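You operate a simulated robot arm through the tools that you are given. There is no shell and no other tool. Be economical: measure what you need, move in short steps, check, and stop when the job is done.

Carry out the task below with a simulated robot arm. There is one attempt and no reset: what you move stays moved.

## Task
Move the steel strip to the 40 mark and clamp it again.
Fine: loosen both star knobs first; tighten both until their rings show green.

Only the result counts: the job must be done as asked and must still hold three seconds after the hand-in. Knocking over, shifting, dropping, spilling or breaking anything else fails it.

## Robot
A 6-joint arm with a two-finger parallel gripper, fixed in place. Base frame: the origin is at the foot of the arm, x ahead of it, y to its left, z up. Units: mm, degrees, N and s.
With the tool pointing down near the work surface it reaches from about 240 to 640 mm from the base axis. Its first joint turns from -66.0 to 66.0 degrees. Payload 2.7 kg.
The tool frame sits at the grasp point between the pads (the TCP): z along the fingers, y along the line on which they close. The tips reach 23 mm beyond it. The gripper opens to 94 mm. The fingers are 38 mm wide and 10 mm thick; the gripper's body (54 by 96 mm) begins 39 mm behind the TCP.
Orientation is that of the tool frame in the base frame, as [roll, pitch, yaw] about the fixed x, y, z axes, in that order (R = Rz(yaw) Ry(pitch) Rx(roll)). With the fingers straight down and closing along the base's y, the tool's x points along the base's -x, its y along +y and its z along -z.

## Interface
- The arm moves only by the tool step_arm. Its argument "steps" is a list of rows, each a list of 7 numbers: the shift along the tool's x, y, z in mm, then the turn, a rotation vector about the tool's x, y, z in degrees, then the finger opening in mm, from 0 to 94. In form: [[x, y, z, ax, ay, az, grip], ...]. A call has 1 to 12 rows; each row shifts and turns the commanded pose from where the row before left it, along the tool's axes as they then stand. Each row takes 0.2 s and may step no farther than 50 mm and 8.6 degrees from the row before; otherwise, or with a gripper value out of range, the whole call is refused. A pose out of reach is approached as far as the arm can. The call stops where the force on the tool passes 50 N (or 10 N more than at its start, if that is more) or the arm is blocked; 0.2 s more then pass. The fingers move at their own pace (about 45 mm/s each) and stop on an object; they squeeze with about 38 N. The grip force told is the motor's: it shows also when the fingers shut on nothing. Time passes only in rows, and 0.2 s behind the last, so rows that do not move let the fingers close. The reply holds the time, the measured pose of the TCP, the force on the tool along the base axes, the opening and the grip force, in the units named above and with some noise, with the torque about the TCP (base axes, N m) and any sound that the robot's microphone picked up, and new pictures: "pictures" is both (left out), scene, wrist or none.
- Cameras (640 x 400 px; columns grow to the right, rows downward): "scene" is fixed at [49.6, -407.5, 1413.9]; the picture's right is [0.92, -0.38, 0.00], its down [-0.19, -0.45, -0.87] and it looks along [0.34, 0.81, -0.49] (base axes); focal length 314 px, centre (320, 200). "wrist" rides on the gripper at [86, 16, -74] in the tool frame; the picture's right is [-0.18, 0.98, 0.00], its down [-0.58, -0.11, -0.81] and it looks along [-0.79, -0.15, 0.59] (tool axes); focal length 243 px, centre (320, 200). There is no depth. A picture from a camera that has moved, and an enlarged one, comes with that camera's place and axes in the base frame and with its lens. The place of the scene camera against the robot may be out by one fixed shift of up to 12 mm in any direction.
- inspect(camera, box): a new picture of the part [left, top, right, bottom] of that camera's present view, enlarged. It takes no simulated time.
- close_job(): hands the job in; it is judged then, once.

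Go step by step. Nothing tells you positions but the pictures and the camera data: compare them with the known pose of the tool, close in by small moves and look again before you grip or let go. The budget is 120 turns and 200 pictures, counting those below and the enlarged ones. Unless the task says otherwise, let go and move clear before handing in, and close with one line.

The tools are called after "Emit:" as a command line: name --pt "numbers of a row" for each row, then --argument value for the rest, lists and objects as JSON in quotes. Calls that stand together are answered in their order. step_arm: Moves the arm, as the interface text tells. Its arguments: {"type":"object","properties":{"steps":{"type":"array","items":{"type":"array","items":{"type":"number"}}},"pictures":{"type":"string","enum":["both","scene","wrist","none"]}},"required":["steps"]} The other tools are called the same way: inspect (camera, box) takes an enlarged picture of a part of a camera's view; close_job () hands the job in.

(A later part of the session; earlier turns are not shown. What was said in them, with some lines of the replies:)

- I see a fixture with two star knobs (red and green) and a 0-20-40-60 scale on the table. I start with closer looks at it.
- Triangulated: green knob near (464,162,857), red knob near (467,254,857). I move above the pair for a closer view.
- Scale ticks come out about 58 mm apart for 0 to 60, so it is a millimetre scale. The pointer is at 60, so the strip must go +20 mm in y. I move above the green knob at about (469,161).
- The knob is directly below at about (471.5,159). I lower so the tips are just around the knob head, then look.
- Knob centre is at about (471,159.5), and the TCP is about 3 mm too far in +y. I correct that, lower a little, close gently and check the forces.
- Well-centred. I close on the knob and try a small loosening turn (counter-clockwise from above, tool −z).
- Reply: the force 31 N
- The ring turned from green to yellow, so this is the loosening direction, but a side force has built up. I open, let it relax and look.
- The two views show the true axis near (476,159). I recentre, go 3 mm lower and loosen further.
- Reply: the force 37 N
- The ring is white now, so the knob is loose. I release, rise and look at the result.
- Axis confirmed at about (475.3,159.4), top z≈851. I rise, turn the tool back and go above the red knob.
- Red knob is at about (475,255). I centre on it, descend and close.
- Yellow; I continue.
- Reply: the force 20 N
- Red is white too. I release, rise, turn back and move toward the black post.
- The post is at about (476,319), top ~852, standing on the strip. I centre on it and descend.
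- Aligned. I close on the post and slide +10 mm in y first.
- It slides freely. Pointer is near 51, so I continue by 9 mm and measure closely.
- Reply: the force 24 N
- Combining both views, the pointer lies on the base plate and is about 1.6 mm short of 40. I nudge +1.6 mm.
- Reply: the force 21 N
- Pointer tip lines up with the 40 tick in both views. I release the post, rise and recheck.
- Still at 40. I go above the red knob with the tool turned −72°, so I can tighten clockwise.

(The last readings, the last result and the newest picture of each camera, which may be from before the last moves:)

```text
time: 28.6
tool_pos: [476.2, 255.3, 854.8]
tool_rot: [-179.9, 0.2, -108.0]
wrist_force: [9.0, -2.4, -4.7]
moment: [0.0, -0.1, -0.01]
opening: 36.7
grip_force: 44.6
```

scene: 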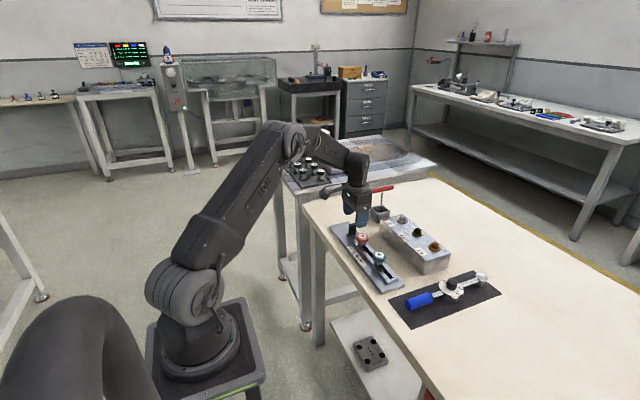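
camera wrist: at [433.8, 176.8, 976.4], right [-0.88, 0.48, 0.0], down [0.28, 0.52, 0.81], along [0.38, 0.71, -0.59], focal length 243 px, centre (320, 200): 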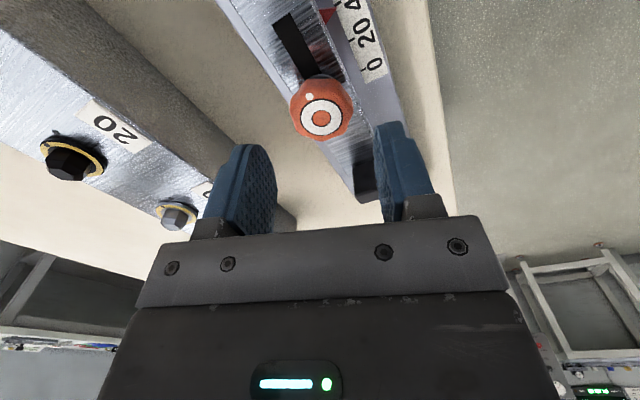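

The views disagree by about 1 mm on the pointer, so before clamping I release and take a parallax-free view with the camera at the pointer's y.

Emit:
step_arm --pt "0 0 0 0 0 0 50" --pt "0 0 -25 0 0 0 55" --pt "0 0 -25 0 0 8 55" --pt "0 0 0 0 0 8 55" --pt "0 0 0 0 0 8 55" --pt "0 0 0 0 0 8 55" --pt "0 0 0 0 0 8 55" --pt "0 0 0 0 0 8 55" --pt "0 0 0 0 0 8 55" --pt "0 0 0 0 0 8 55" --pt "0 0 0 0 0 8 55" --pt "0 -48 0 0 0 0 55" --pictures "none"

Emit:
step_arm --pt "0 0 0 0 0 0 55" --pictures "wrist"

Emit:
inspect --camera "wrist" --box '[256, 20, 352, 80]'

```text
time: 31.2
tool_pos: [474.5, 206.8, 906.6]
tool_rot: [180.0, 0.1, 179.8]
wrist_force: [0.4, 0.5, -0.3]
moment: [-0.04, 0.0, -0.03]
opening: 55.2
grip_force: 0.1
```

```text
time: 31.6
tool_pos: [476.0, 207.8, 906.6]
tool_rot: [179.8, 0.0, 180.0]
wrist_force: [0.3, -0.4, 0.4]
moment: [-0.01, -0.01, 0.01]
opening: 55.0
grip_force: 0.1
camera wrist: at [389.0, 222.7, 979.9], right [0.18, 0.98, 0.0], down [0.58, -0.11, 0.81], along [0.79, -0.15, -0.59], focal length 243 px, centre (320, 200)
```

wrist: 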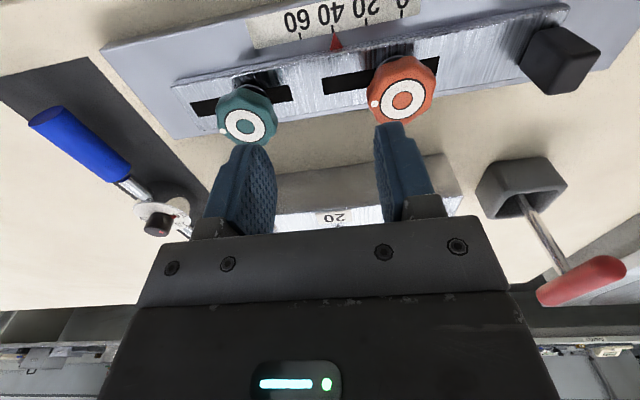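

```text
6.67 times, centred on (304, 50) of wrist
camera zoom: at [389.0, 222.7, 979.9], right [0.18, 0.98, 0.0], down [0.58, -0.11, 0.81], along [0.79, -0.15, -0.59], focal length 1618 px, centre (427, 1200)
```

zoom: 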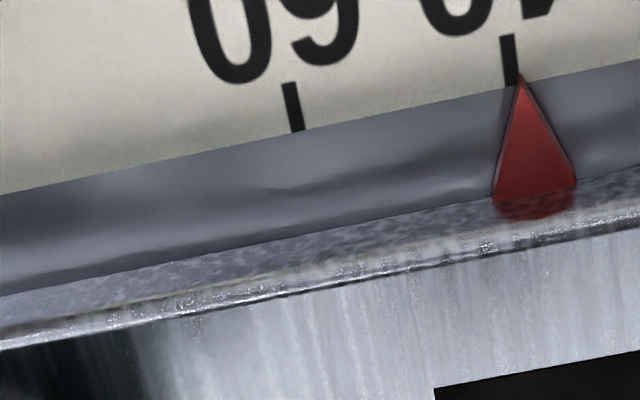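

In this near-vertical view the pointer is about 0.8 mm past 40. I regrip the post 0.8 mm further back, which pulls the strip back by that much.

Emit:
step_arm --pt "-1 44 0 0 0 0 55" --pt "0 44 0 0 0 0 48" --pt "0 43.6 0 0 0 0 48" --pt "0 0 27 0 0 0 48" --pt "0 0 25 0 0 0 48" --pt "0 0 0 0 0 0 30" --pt "0 0 0 0 0 0 5" --pt "0 0 0 0 0 0 5" --pt "0 0 0 0 0 0 5" --pictures "none"

Emit:
inspect --camera "wrist" --box '[80, 105, 128, 135]'

```text
time: 33.6
tool_pos: [476.4, 339.5, 853.3]
tool_rot: [179.9, 0.1, 179.9]
wrist_force: [-0.4, 0.9, -1.2]
moment: [-0.33, -0.79, -0.21]
opening: 16.0
grip_force: 45.5
```

```text
13.33 times, centred on (104, 120) of wrist
camera zoom: at [389.7, 355.0, 928.2], right [0.18, 0.98, 0.0], down [0.58, -0.11, 0.81], along [0.79, -0.15, -0.59], focal length 3235 px, centre (3200, 1267)
```

zoom: 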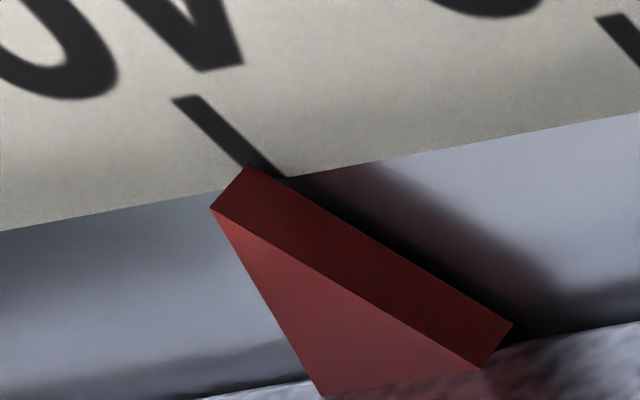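

It moved about 0.5 mm. I nudge another −0.3 mm, release and view again from the pointer's y.

Emit:
step_arm --pt "0 -0.3 0 0 0 0 5" --pt "0 0 0 0 0 0 5" --pt "0 0 0 0 0 0 30" --pt "0 0 0 0 0 0 48" --pt "0 0 -26 0 0 0 48" --pt "0 0 -26 0 0 0 55" --pt "0 -44 0 0 0 0 55" --pt "0 -44 0 0 0 0 55" --pt "0 -43 0 0 0 0 55" --pt "0 0 0 0 0 0 55" --pictures "none"

Emit:
inspect --camera "wrist" --box '[304, 20, 368, 60]'

```text
time: 35.8
tool_pos: [475.8, 208.4, 904.7]
tool_rot: [180.0, 0.2, -180.0]
wrist_force: [0.2, -0.2, 0.3]
moment: [-0.01, 0.04, 0.02]
opening: 54.9
grip_force: 0.0
```

```text
10.00 times, centred on (336, 40) of wrist
camera zoom: at [388.7, 224.5, 979.4], right [0.18, 0.98, 0.0], down [0.58, -0.11, 0.81], along [0.79, -0.15, -0.59], focal length 2426 px, centre (160, 1800)
```

zoom: 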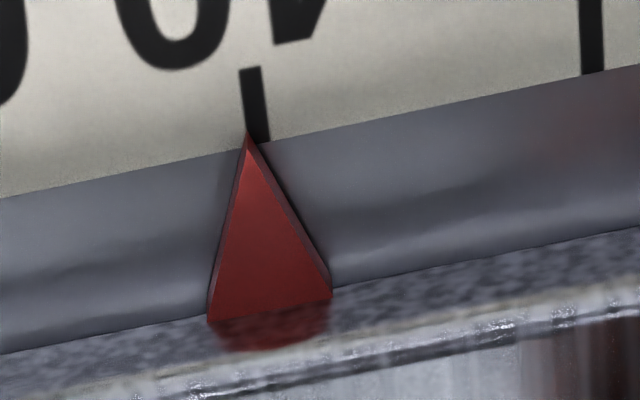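

Now about 0.6 mm short of 40 on the other side. One more fine pass of +0.5 mm.

Emit:
step_arm --pt "0 44 0 0 0 0 55" --pt "0 44 0 0 0 0 48" --pt "0 43 0 0 0 0 48" --pt "0 0 27 0 0 0 48" --pt "0 0 25 0 0 0 48" --pt "0 0 0 0 0 0 30" --pt "0 0 0 0 0 0 5" --pt "0 0 0 0 0 0 5" --pt "0 0.5 0 0 0 0 5" --pt "0 0 0 0 0 0 5" --pictures "none"

Emit:
step_arm --pt "0 0 0 0 0 0 30" --pt "0 0 0 0 0 0 48" --pt "0 0 -26 0 0 0 48" --pt "0 0 -26 0 0 0 55" --pt "0 -44 0 0 0 0 55" --pt "0 -44 0 0 0 0 55" --pt "0 -47 0 0 0 0 55" --pt "0 0 0 0 0 0 55" --pictures "none"

Emit:
inspect --camera "wrist" --box '[304, 20, 368, 60]'

```text
time: 38.0
tool_pos: [475.6, 340.0, 852.0]
tool_rot: [-180.0, 0.0, -179.9]
wrist_force: [-1.8, -1.9, -1.1]
moment: [-0.58, -0.81, -0.31]
opening: 15.7
grip_force: 44.9
```

```text
time: 39.8
tool_pos: [475.5, 205.2, 906.3]
tool_rot: [179.9, 0.2, -179.9]
wrist_force: [0.2, 0.0, 0.4]
moment: [0.0, -0.01, -0.01]
opening: 55.1
grip_force: 0.1
```

```text
10.00 times, centred on (336, 40) of wrist
camera zoom: at [389.9, 221.8, 979.7], right [0.18, 0.98, 0.0], down [0.58, -0.11, 0.81], along [0.79, -0.15, -0.59], focal length 2426 px, centre (160, 1800)
```

zoom: 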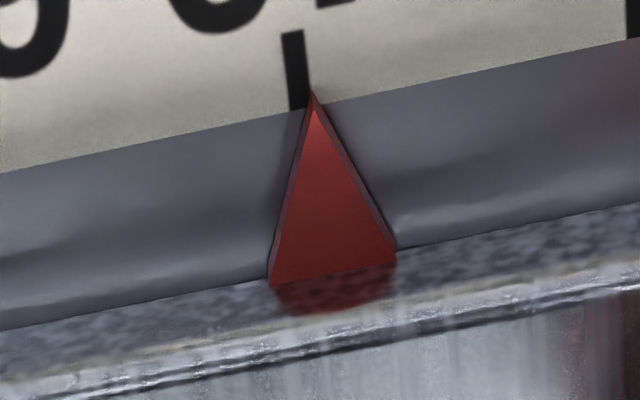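

Overshot to +0.8 mm. I regrip with a −0.4 mm aim and look while still gripping.

Emit:
step_arm --pt "0 45 0 0 0 0 55" --pt "0 45 0 0 0 0 48" --pt "0 44.6 0 0 0 0 48" --pt "0 0 27 0 0 0 48" --pt "0 0 25 0 0 0 48" --pt "0 0 0 0 0 0 30" --pt "0 0 0 0 0 0 5" --pt "0 0 0 0 0 0 5" --pt "0 0 0 0 0 0 5" --pictures "none"

Emit:
inspect --camera "wrist" --box '[80, 105, 128, 135]'

Emit:
inspect --camera "scene" --box '[350, 246, 366, 256]'

```text
time: 41.8
tool_pos: [475.6, 338.9, 850.8]
tool_rot: [179.9, 0.1, -180.0]
wrist_force: [1.5, -0.1, -3.0]
moment: [-0.31, -0.68, -0.21]
opening: 15.8
grip_force: 45.2
```

```text
13.33 times, centred on (104, 120) of wrist
camera zoom: at [389.6, 354.9, 924.7], right [0.18, 0.98, 0.0], down [0.58, -0.11, 0.81], along [0.79, -0.15, -0.59], focal length 3235 px, centre (3200, 1267)
```

zoom: 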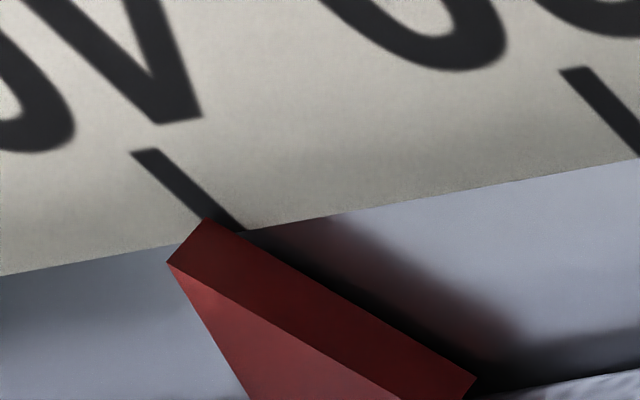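

```text
16.00 times, centred on (358, 251) of scene
camera zoom: at [49.6, -407.4, 1413.9], right [0.92, -0.38, 0.0], down [-0.19, -0.45, -0.87], along [0.34, 0.81, -0.49], focal length 5019 px, centre (-288, -616)
```

zoom: 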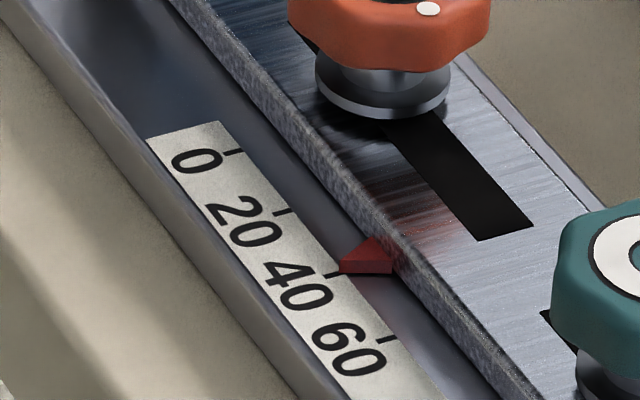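

Near the target (about +0.3 mm). I release here and check.

Emit:
step_arm --pt "0 0 0 0 0 0 30" --pt "0 0 0 0 0 0 48" --pt "0 0 -26 0 0 0 48" --pt "0 0 -26 0 0 0 55" --pt "0 -45 0 0 0 0 55" --pt "0 -45 0 0 0 0 55" --pt "0 -44.6 0 0 0 0 55" --pt "0 0 0 0 0 0 55" --pt "0 0 0 0 0 0 55" --pictures "none"

Emit:
inspect --camera "wrist" --box '[304, 20, 368, 60]'

```text
time: 43.8
tool_pos: [474.7, 203.8, 902.8]
tool_rot: [179.9, -0.1, -179.9]
wrist_force: [0.1, -0.8, 0.2]
moment: [0.02, 0.06, 0.01]
opening: 55.0
grip_force: 0.0
```

```text
10.00 times, centred on (336, 40) of wrist
camera zoom: at [389.3, 220.2, 977.1], right [0.18, 0.98, 0.0], down [0.58, -0.11, 0.81], along [0.79, -0.15, -0.59], focal length 2426 px, centre (160, 1800)
```

zoom: 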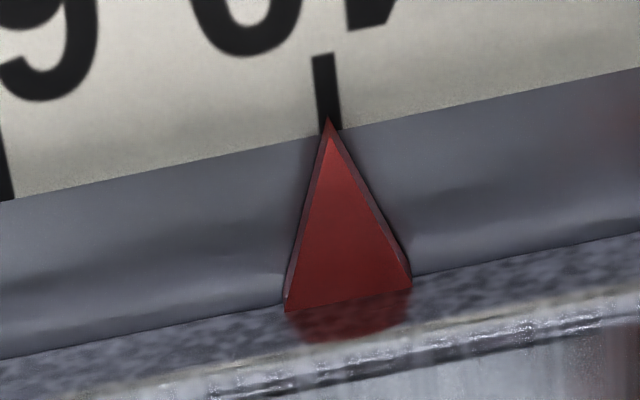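

Pointer is dead on 40. I go back above the red knob, turned −72°, descend and grip.

Emit:
step_arm --pt "0.5 25.6 0 0 0 0 55" --pt "0.5 25.6 0 0 0 0 55" --pt "0 0 0 0 0 -8 55" --pt "0 0 0 0 0 -8 55" --pt "0 0 0 0 0 -8 55" --pt "0 0 0 0 0 -8 55" --pt "0 0 0 0 0 -8 55" --pt "0 0 0 0 0 -8 55" --pt "0 0 0 0 0 -8 55" --pt "0 0 0 0 0 -8 55" --pt "0 0 0 0 0 -8 55" --pictures "none"

Emit:
step_arm --pt "0 0 25 0 0 0 52" --pt "0 0 25 0 0 0 50" --pt "0 0 0 0 0 0 50" --pictures "none"

Emit:
inspect --camera "wrist" --box '[220, 80, 420, 205]'

```text
time: 46.2
tool_pos: [476.0, 254.3, 905.3]
tool_rot: [-180.0, 0.1, -107.9]
wrist_force: [0.2, -0.6, -0.9]
moment: [0.01, 0.01, 0.0]
opening: 55.0
grip_force: 0.2
```

```text
time: 47.0
tool_pos: [475.4, 255.1, 856.4]
tool_rot: [-179.9, 0.1, -107.9]
wrist_force: [-1.0, -0.6, 1.1]
moment: [0.03, 0.03, 0.04]
opening: 50.4
grip_force: 0.0
```

```text
3.20 times, centred on (320, 142) of wrist
camera zoom: at [433.2, 176.9, 929.9], right [-0.88, 0.48, 0.0], down [0.28, 0.52, 0.81], along [0.39, 0.71, -0.59], focal length 776 px, centre (320, 384)
```

zoom: 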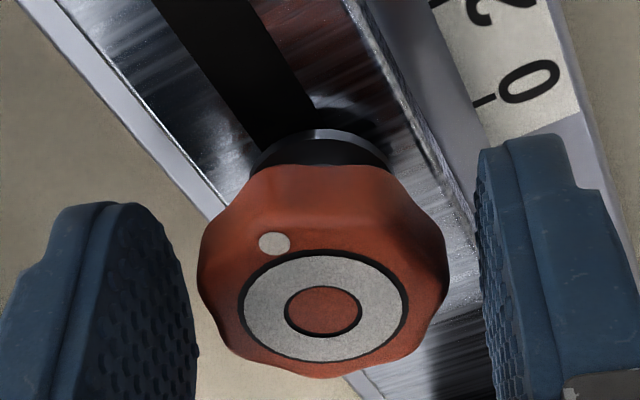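

Centred. I close and tighten clockwise.

Emit:
step_arm --pt "0 0 1 0 0 0 36" --pt "0 0 0 0 0 0 20" --pt "0 0 0 0 0 0 20" --pt "0 0 0 0 0 8 20" --pt "0 0 0 0 0 8 20" --pt "0 0 0 0 0 8 20" --pt "0 0 0 0 0 8 20" --pt "0 0 0 0 0 8 20" --pt "0 0 0 0 0 8 20" --pt "0 0 0 0 0 8 20" --pictures "wrist"

```text
time: 49.2
tool_pos: [474.9, 255.3, 852.9]
tool_rot: [180.0, -0.2, -164.1]
wrist_force: [-1.0, -1.0, -17.7]
moment: [0.44, -0.69, 0.02]
opening: 36.6
grip_force: 44.9
camera wrist: at [387.4, 246.7, 927.7], right [-0.09, 1.0, 0.0], down [0.59, 0.05, 0.81], along [0.8, 0.07, -0.59], focal length 243 px, centre (320, 200)
```

wrist: 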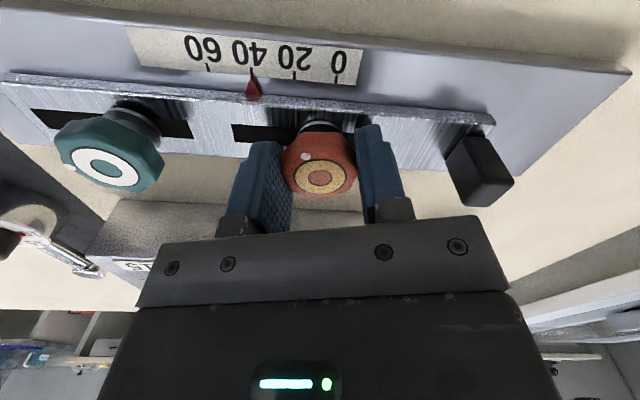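

Emit:
step_arm --pt "0 0 0.7 0 0 8 20" --pt "0 0 0.3 0 0 8 20" --pt "0 0 0 0 0 0 20" --pictures "wrist"

```text
time: 50.0
tool_pos: [474.8, 254.9, 852.6]
tool_rot: [-180.0, -0.1, 179.8]
wrist_force: [4.3, 3.0, -19.7]
moment: [-0.19, 0.83, 0.04]
opening: 36.6
grip_force: 44.5
camera wrist: at [388.5, 271.2, 927.4], right [0.19, 0.98, 0.0], down [0.58, -0.11, 0.81], along [0.79, -0.15, -0.59], focal length 243 px, centre (320, 200)
```

wrist: 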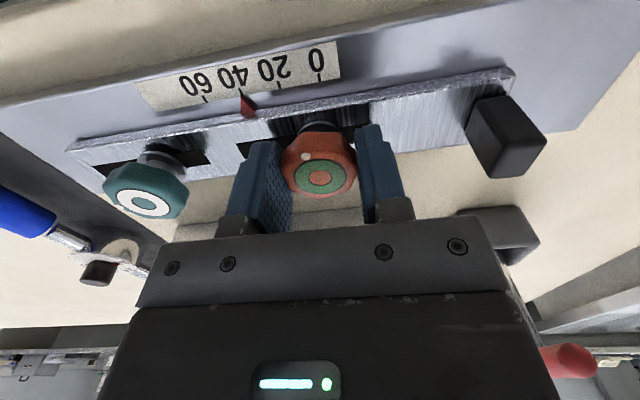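

Red knob is green. I release, rise, check the ring and pointer, and move toward the green knob.

Emit:
step_arm --pt "0 0 0 0 0 0 48" --pt "0 0 0 0 0 0 55" --pt "0 0 -25 0 0 0 55" --pt "0 0 -28 0 0 0 55" --pt "0 -25 0 0 0 0 55" --pt "0 -26 0 0 0 0 55" --pt "0 0 0 0 0 0 55" --pictures "wrist"

Emit:
inspect --camera "wrist" --box '[288, 20, 384, 80]'

```text
time: 51.6
tool_pos: [475.8, 202.7, 907.0]
tool_rot: [179.9, 0.1, 180.0]
wrist_force: [0.7, 0.1, -1.1]
moment: [-0.04, 0.04, 0.0]
opening: 54.9
grip_force: 0.0
camera wrist: at [389.2, 219.5, 980.3], right [0.18, 0.98, 0.0], down [0.58, -0.11, 0.81], along [0.79, -0.15, -0.59], focal length 243 px, centre (320, 200)
```

wrist: 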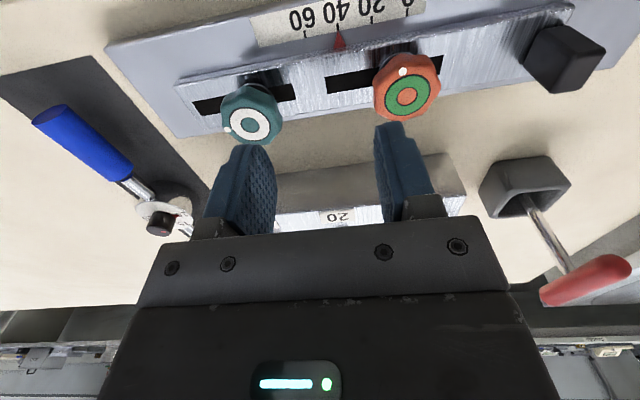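

```text
6.67 times, centred on (336, 50) of wrist
camera zoom: at [389.2, 219.5, 980.3], right [0.18, 0.98, 0.0], down [0.58, -0.11, 0.81], along [0.79, -0.15, -0.59], focal length 1618 px, centre (213, 1200)
```

zoom: 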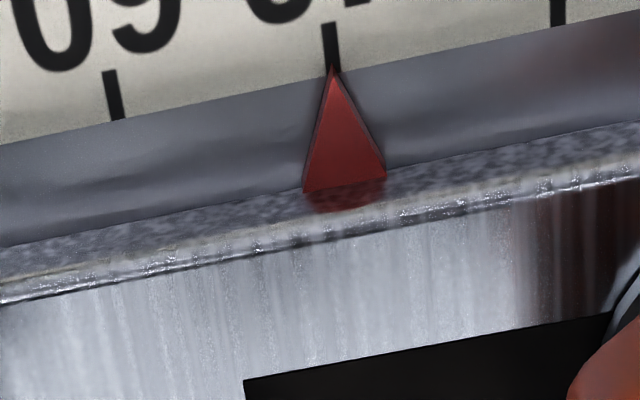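

Red clamped and pointer still on 40. Now the green knob: same procedure.

Emit:
step_arm --pt "0 -22.2 0 0 0 0 55" --pt "0 -22.2 0 0 0 0 55" --pt "0 0 0 0 0 -8 55" --pt "0 0 0 0 0 -8 55" --pt "0 0 0 0 0 -8 55" --pt "0 0 0 0 0 -8 55" --pt "0 0 0 0 0 -8 55" --pt "0 0 0 0 0 -8 55" --pt "0 0 0 0 0 -8 55" --pt "0 0 0 0 0 -8 55" --pt "0 0 0 0 0 -8 55" --pictures "none"

Emit:
step_arm --pt "0 0 25 0 0 0 52" --pt "0 0 26 0 0 0 50" --pt "0 0 0 0 0 0 50" --pictures "none"

Emit:
inspect --camera "wrist" --box '[220, 80, 420, 205]'

```text
time: 54.0
tool_pos: [475.3, 159.6, 906.7]
tool_rot: [179.9, 0.1, -107.7]
wrist_force: [-0.1, 0.4, -1.2]
moment: [-0.01, 0.02, -0.02]
opening: 54.9
grip_force: 0.1
```

```text
time: 54.8
tool_pos: [475.5, 160.5, 855.0]
tool_rot: [-180.0, 0.1, -107.9]
wrist_force: [0.0, 0.3, 0.3]
moment: [0.0, 0.0, 0.03]
opening: 49.9
grip_force: 0.0
```

```text
3.20 times, centred on (320, 142) of wrist
camera zoom: at [433.8, 82.6, 928.7], right [-0.88, 0.48, 0.0], down [0.28, 0.52, 0.81], along [0.39, 0.71, -0.59], focal length 776 px, centre (320, 384)
```

zoom: 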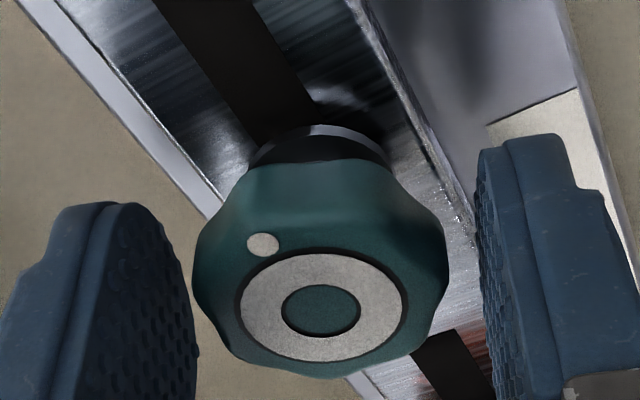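

Centred. I close and tighten 72°.

Emit:
step_arm --pt "0 -0.3 0.5 0 0 0 36" --pt "0 0 0 0 0 0 20" --pt "0 0 0 0 0 0 20" --pt "0 0 0 0 0 8 20" --pt "0 0 0 0 0 8 20" --pt "0 0 0 0 0 8 20" --pt "0 0 0 0 0 8 20" --pt "0 0 0 0 0 8 20" --pt "0 0 0 0 0 8 20" --pt "0 0 0.4 0 0 8 20" --pt "0 0 0.6 0 0 8 20" --pt "0 0 0.3 0 0 8 20" --pt "0 0 0 0 0 0 20" --pictures "wrist"

```text
refused: the rows must be a list of 1 to 12 entries
```

Emit:
step_arm --pt "0 -0.3 0.5 0 0 0 36" --pt "0 0 0 0 0 0 20" --pt "0 0 0 0 0 0 20" --pt "0 0 0 0 0 8 20" --pt "0 0 0 0 0 8 20" --pt "0 0 0 0 0 8 20" --pt "0 0 0 0 0 8 20" --pt "0 0 0 0 0 8 20" --pt "0 0 0 0 0 8 20" --pt "0 0 0.4 0 0 8 20" --pt "0 0 0.6 0 0 8 20" --pt "0 0 0.3 0 0 8 20" --pictures "wrist"

```text
time: 57.4
tool_pos: [474.6, 159.5, 854.2]
tool_rot: [180.0, 0.1, 179.9]
wrist_force: [14.9, 2.1, -24.3]
moment: [-0.12, -0.93, 0.01]
opening: 36.9
grip_force: 44.8
camera wrist: at [389.6, 175.2, 926.4], right [0.19, 0.98, 0.0], down [0.58, -0.11, 0.81], along [0.79, -0.15, -0.59], focal length 243 px, centre (320, 200)
```

wrist: 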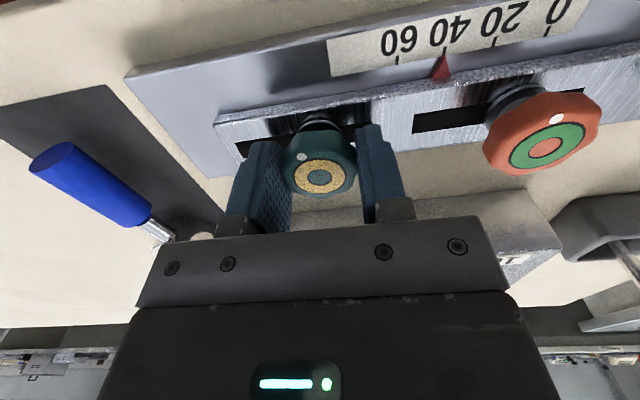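

Still yellow, so I turn a little more in small steps.

Emit:
step_arm --pt "0 0 0.4 0 0 4 20" --pt "0 0 0 0 0 4 20" --pictures "wrist"

```text
time: 58.0
tool_pos: [476.7, 159.4, 851.8]
tool_rot: [180.0, 0.0, 171.9]
wrist_force: [10.1, -9.2, -17.8]
moment: [-0.18, -0.81, 0.05]
opening: 36.8
grip_force: 44.8
camera wrist: at [392.8, 186.9, 926.5], right [0.32, 0.95, 0.0], down [0.56, -0.19, 0.81], along [0.76, -0.26, -0.59], focal length 243 px, centre (320, 200)
```

wrist: 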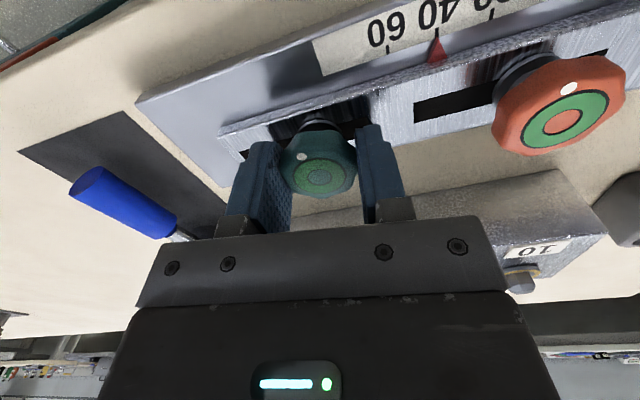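

Green now. I add 2° of margin, release, rise and check everything.

Emit:
step_arm --pt "0 0 0 0 0 2 20" --pt "0 0 0 0 0 0 48" --pt "0 0 0 0 0 0 55" --pt "0 0 -25 0 0 0 55" --pt "0 0 -28 0 0 0 55" --pt "0 0 0 0 0 -8 55" --pt "0 22 0 0 0 -2 55" --pt "0 22 0 0 0 0 55" --pt "0 0 0 0 0 0 55"

Emit:
inspect --camera "wrist" --box '[288, 20, 384, 80]'

Emit:
inspect --camera "wrist" --box '[200, 20, 456, 180]'

```text
time: 60.0
tool_pos: [476.8, 204.1, 905.7]
tool_rot: [179.9, 0.0, -179.9]
wrist_force: [0.2, -0.1, -0.6]
moment: [-0.05, -0.01, 0.02]
opening: 55.2
grip_force: 0.1
camera wrist: at [390.1, 220.0, 980.1], right [0.18, 0.98, 0.0], down [0.58, -0.11, 0.81], along [0.79, -0.15, -0.59], focal length 243 px, centre (320, 200)
```

scene: 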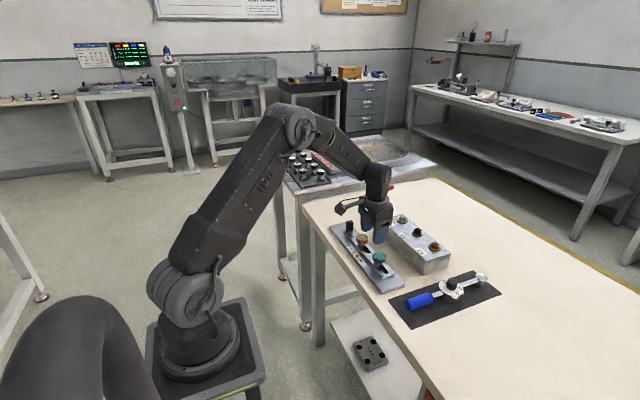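
wrist: 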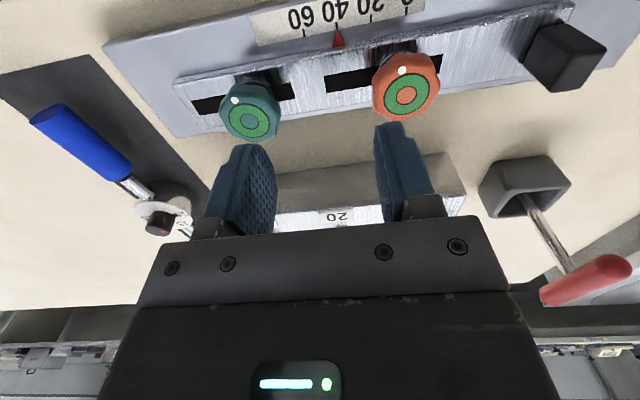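

```text
6.67 times, centred on (336, 50) of wrist
camera zoom: at [390.1, 220.0, 980.1], right [0.18, 0.98, 0.0], down [0.58, -0.11, 0.81], along [0.79, -0.15, -0.59], focal length 1618 px, centre (213, 1200)
```

zoom: 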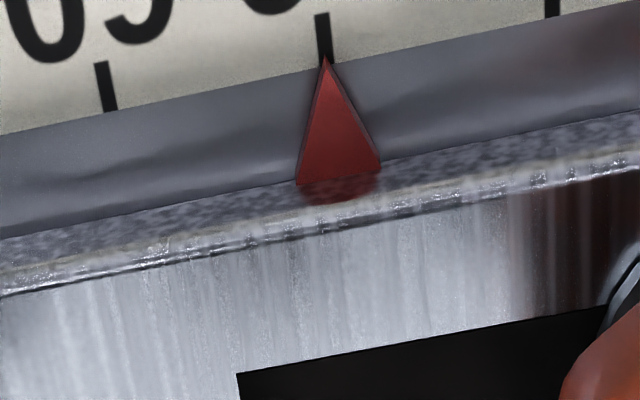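

```text
2.50 times, centred on (328, 100) of wrist
camera zoom: at [390.1, 220.0, 980.1], right [0.18, 0.98, 0.0], down [0.58, -0.11, 0.81], along [0.79, -0.15, -0.59], focal length 606 px, centre (300, 450)
```

zoom: 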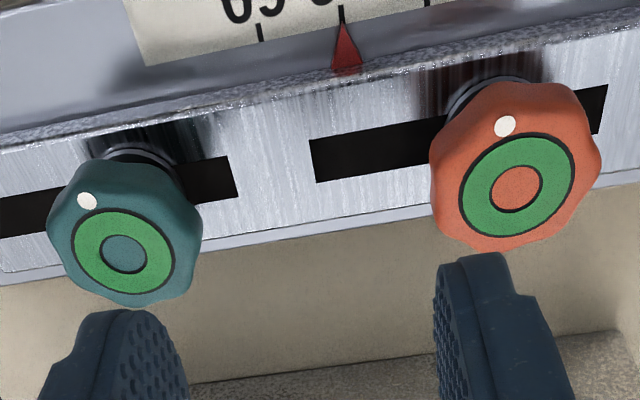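

Both rings are green, the pointer is on 40 and the arm is clear. I rise a bit more and hand in.

Emit:
step_arm --pt "0 0 -45 0 0 0 55" --pt "0 0 -45 0 0 0 55" --pictures "none"

Emit:
close_job

```text
time: 60.6
tool_pos: [476.3, 205.3, 998.7]
tool_rot: [179.8, 0.0, -179.9]
wrist_force: [0.0, -1.2, -0.3]
moment: [0.02, 0.02, 0.02]
opening: 54.9
grip_force: 0.0
```

```text
The job is handed in.
```

The steel strip's pointer is on the 40 mark, both star knobs are tightened with green rings, the arm is clear, and the job is handed in.
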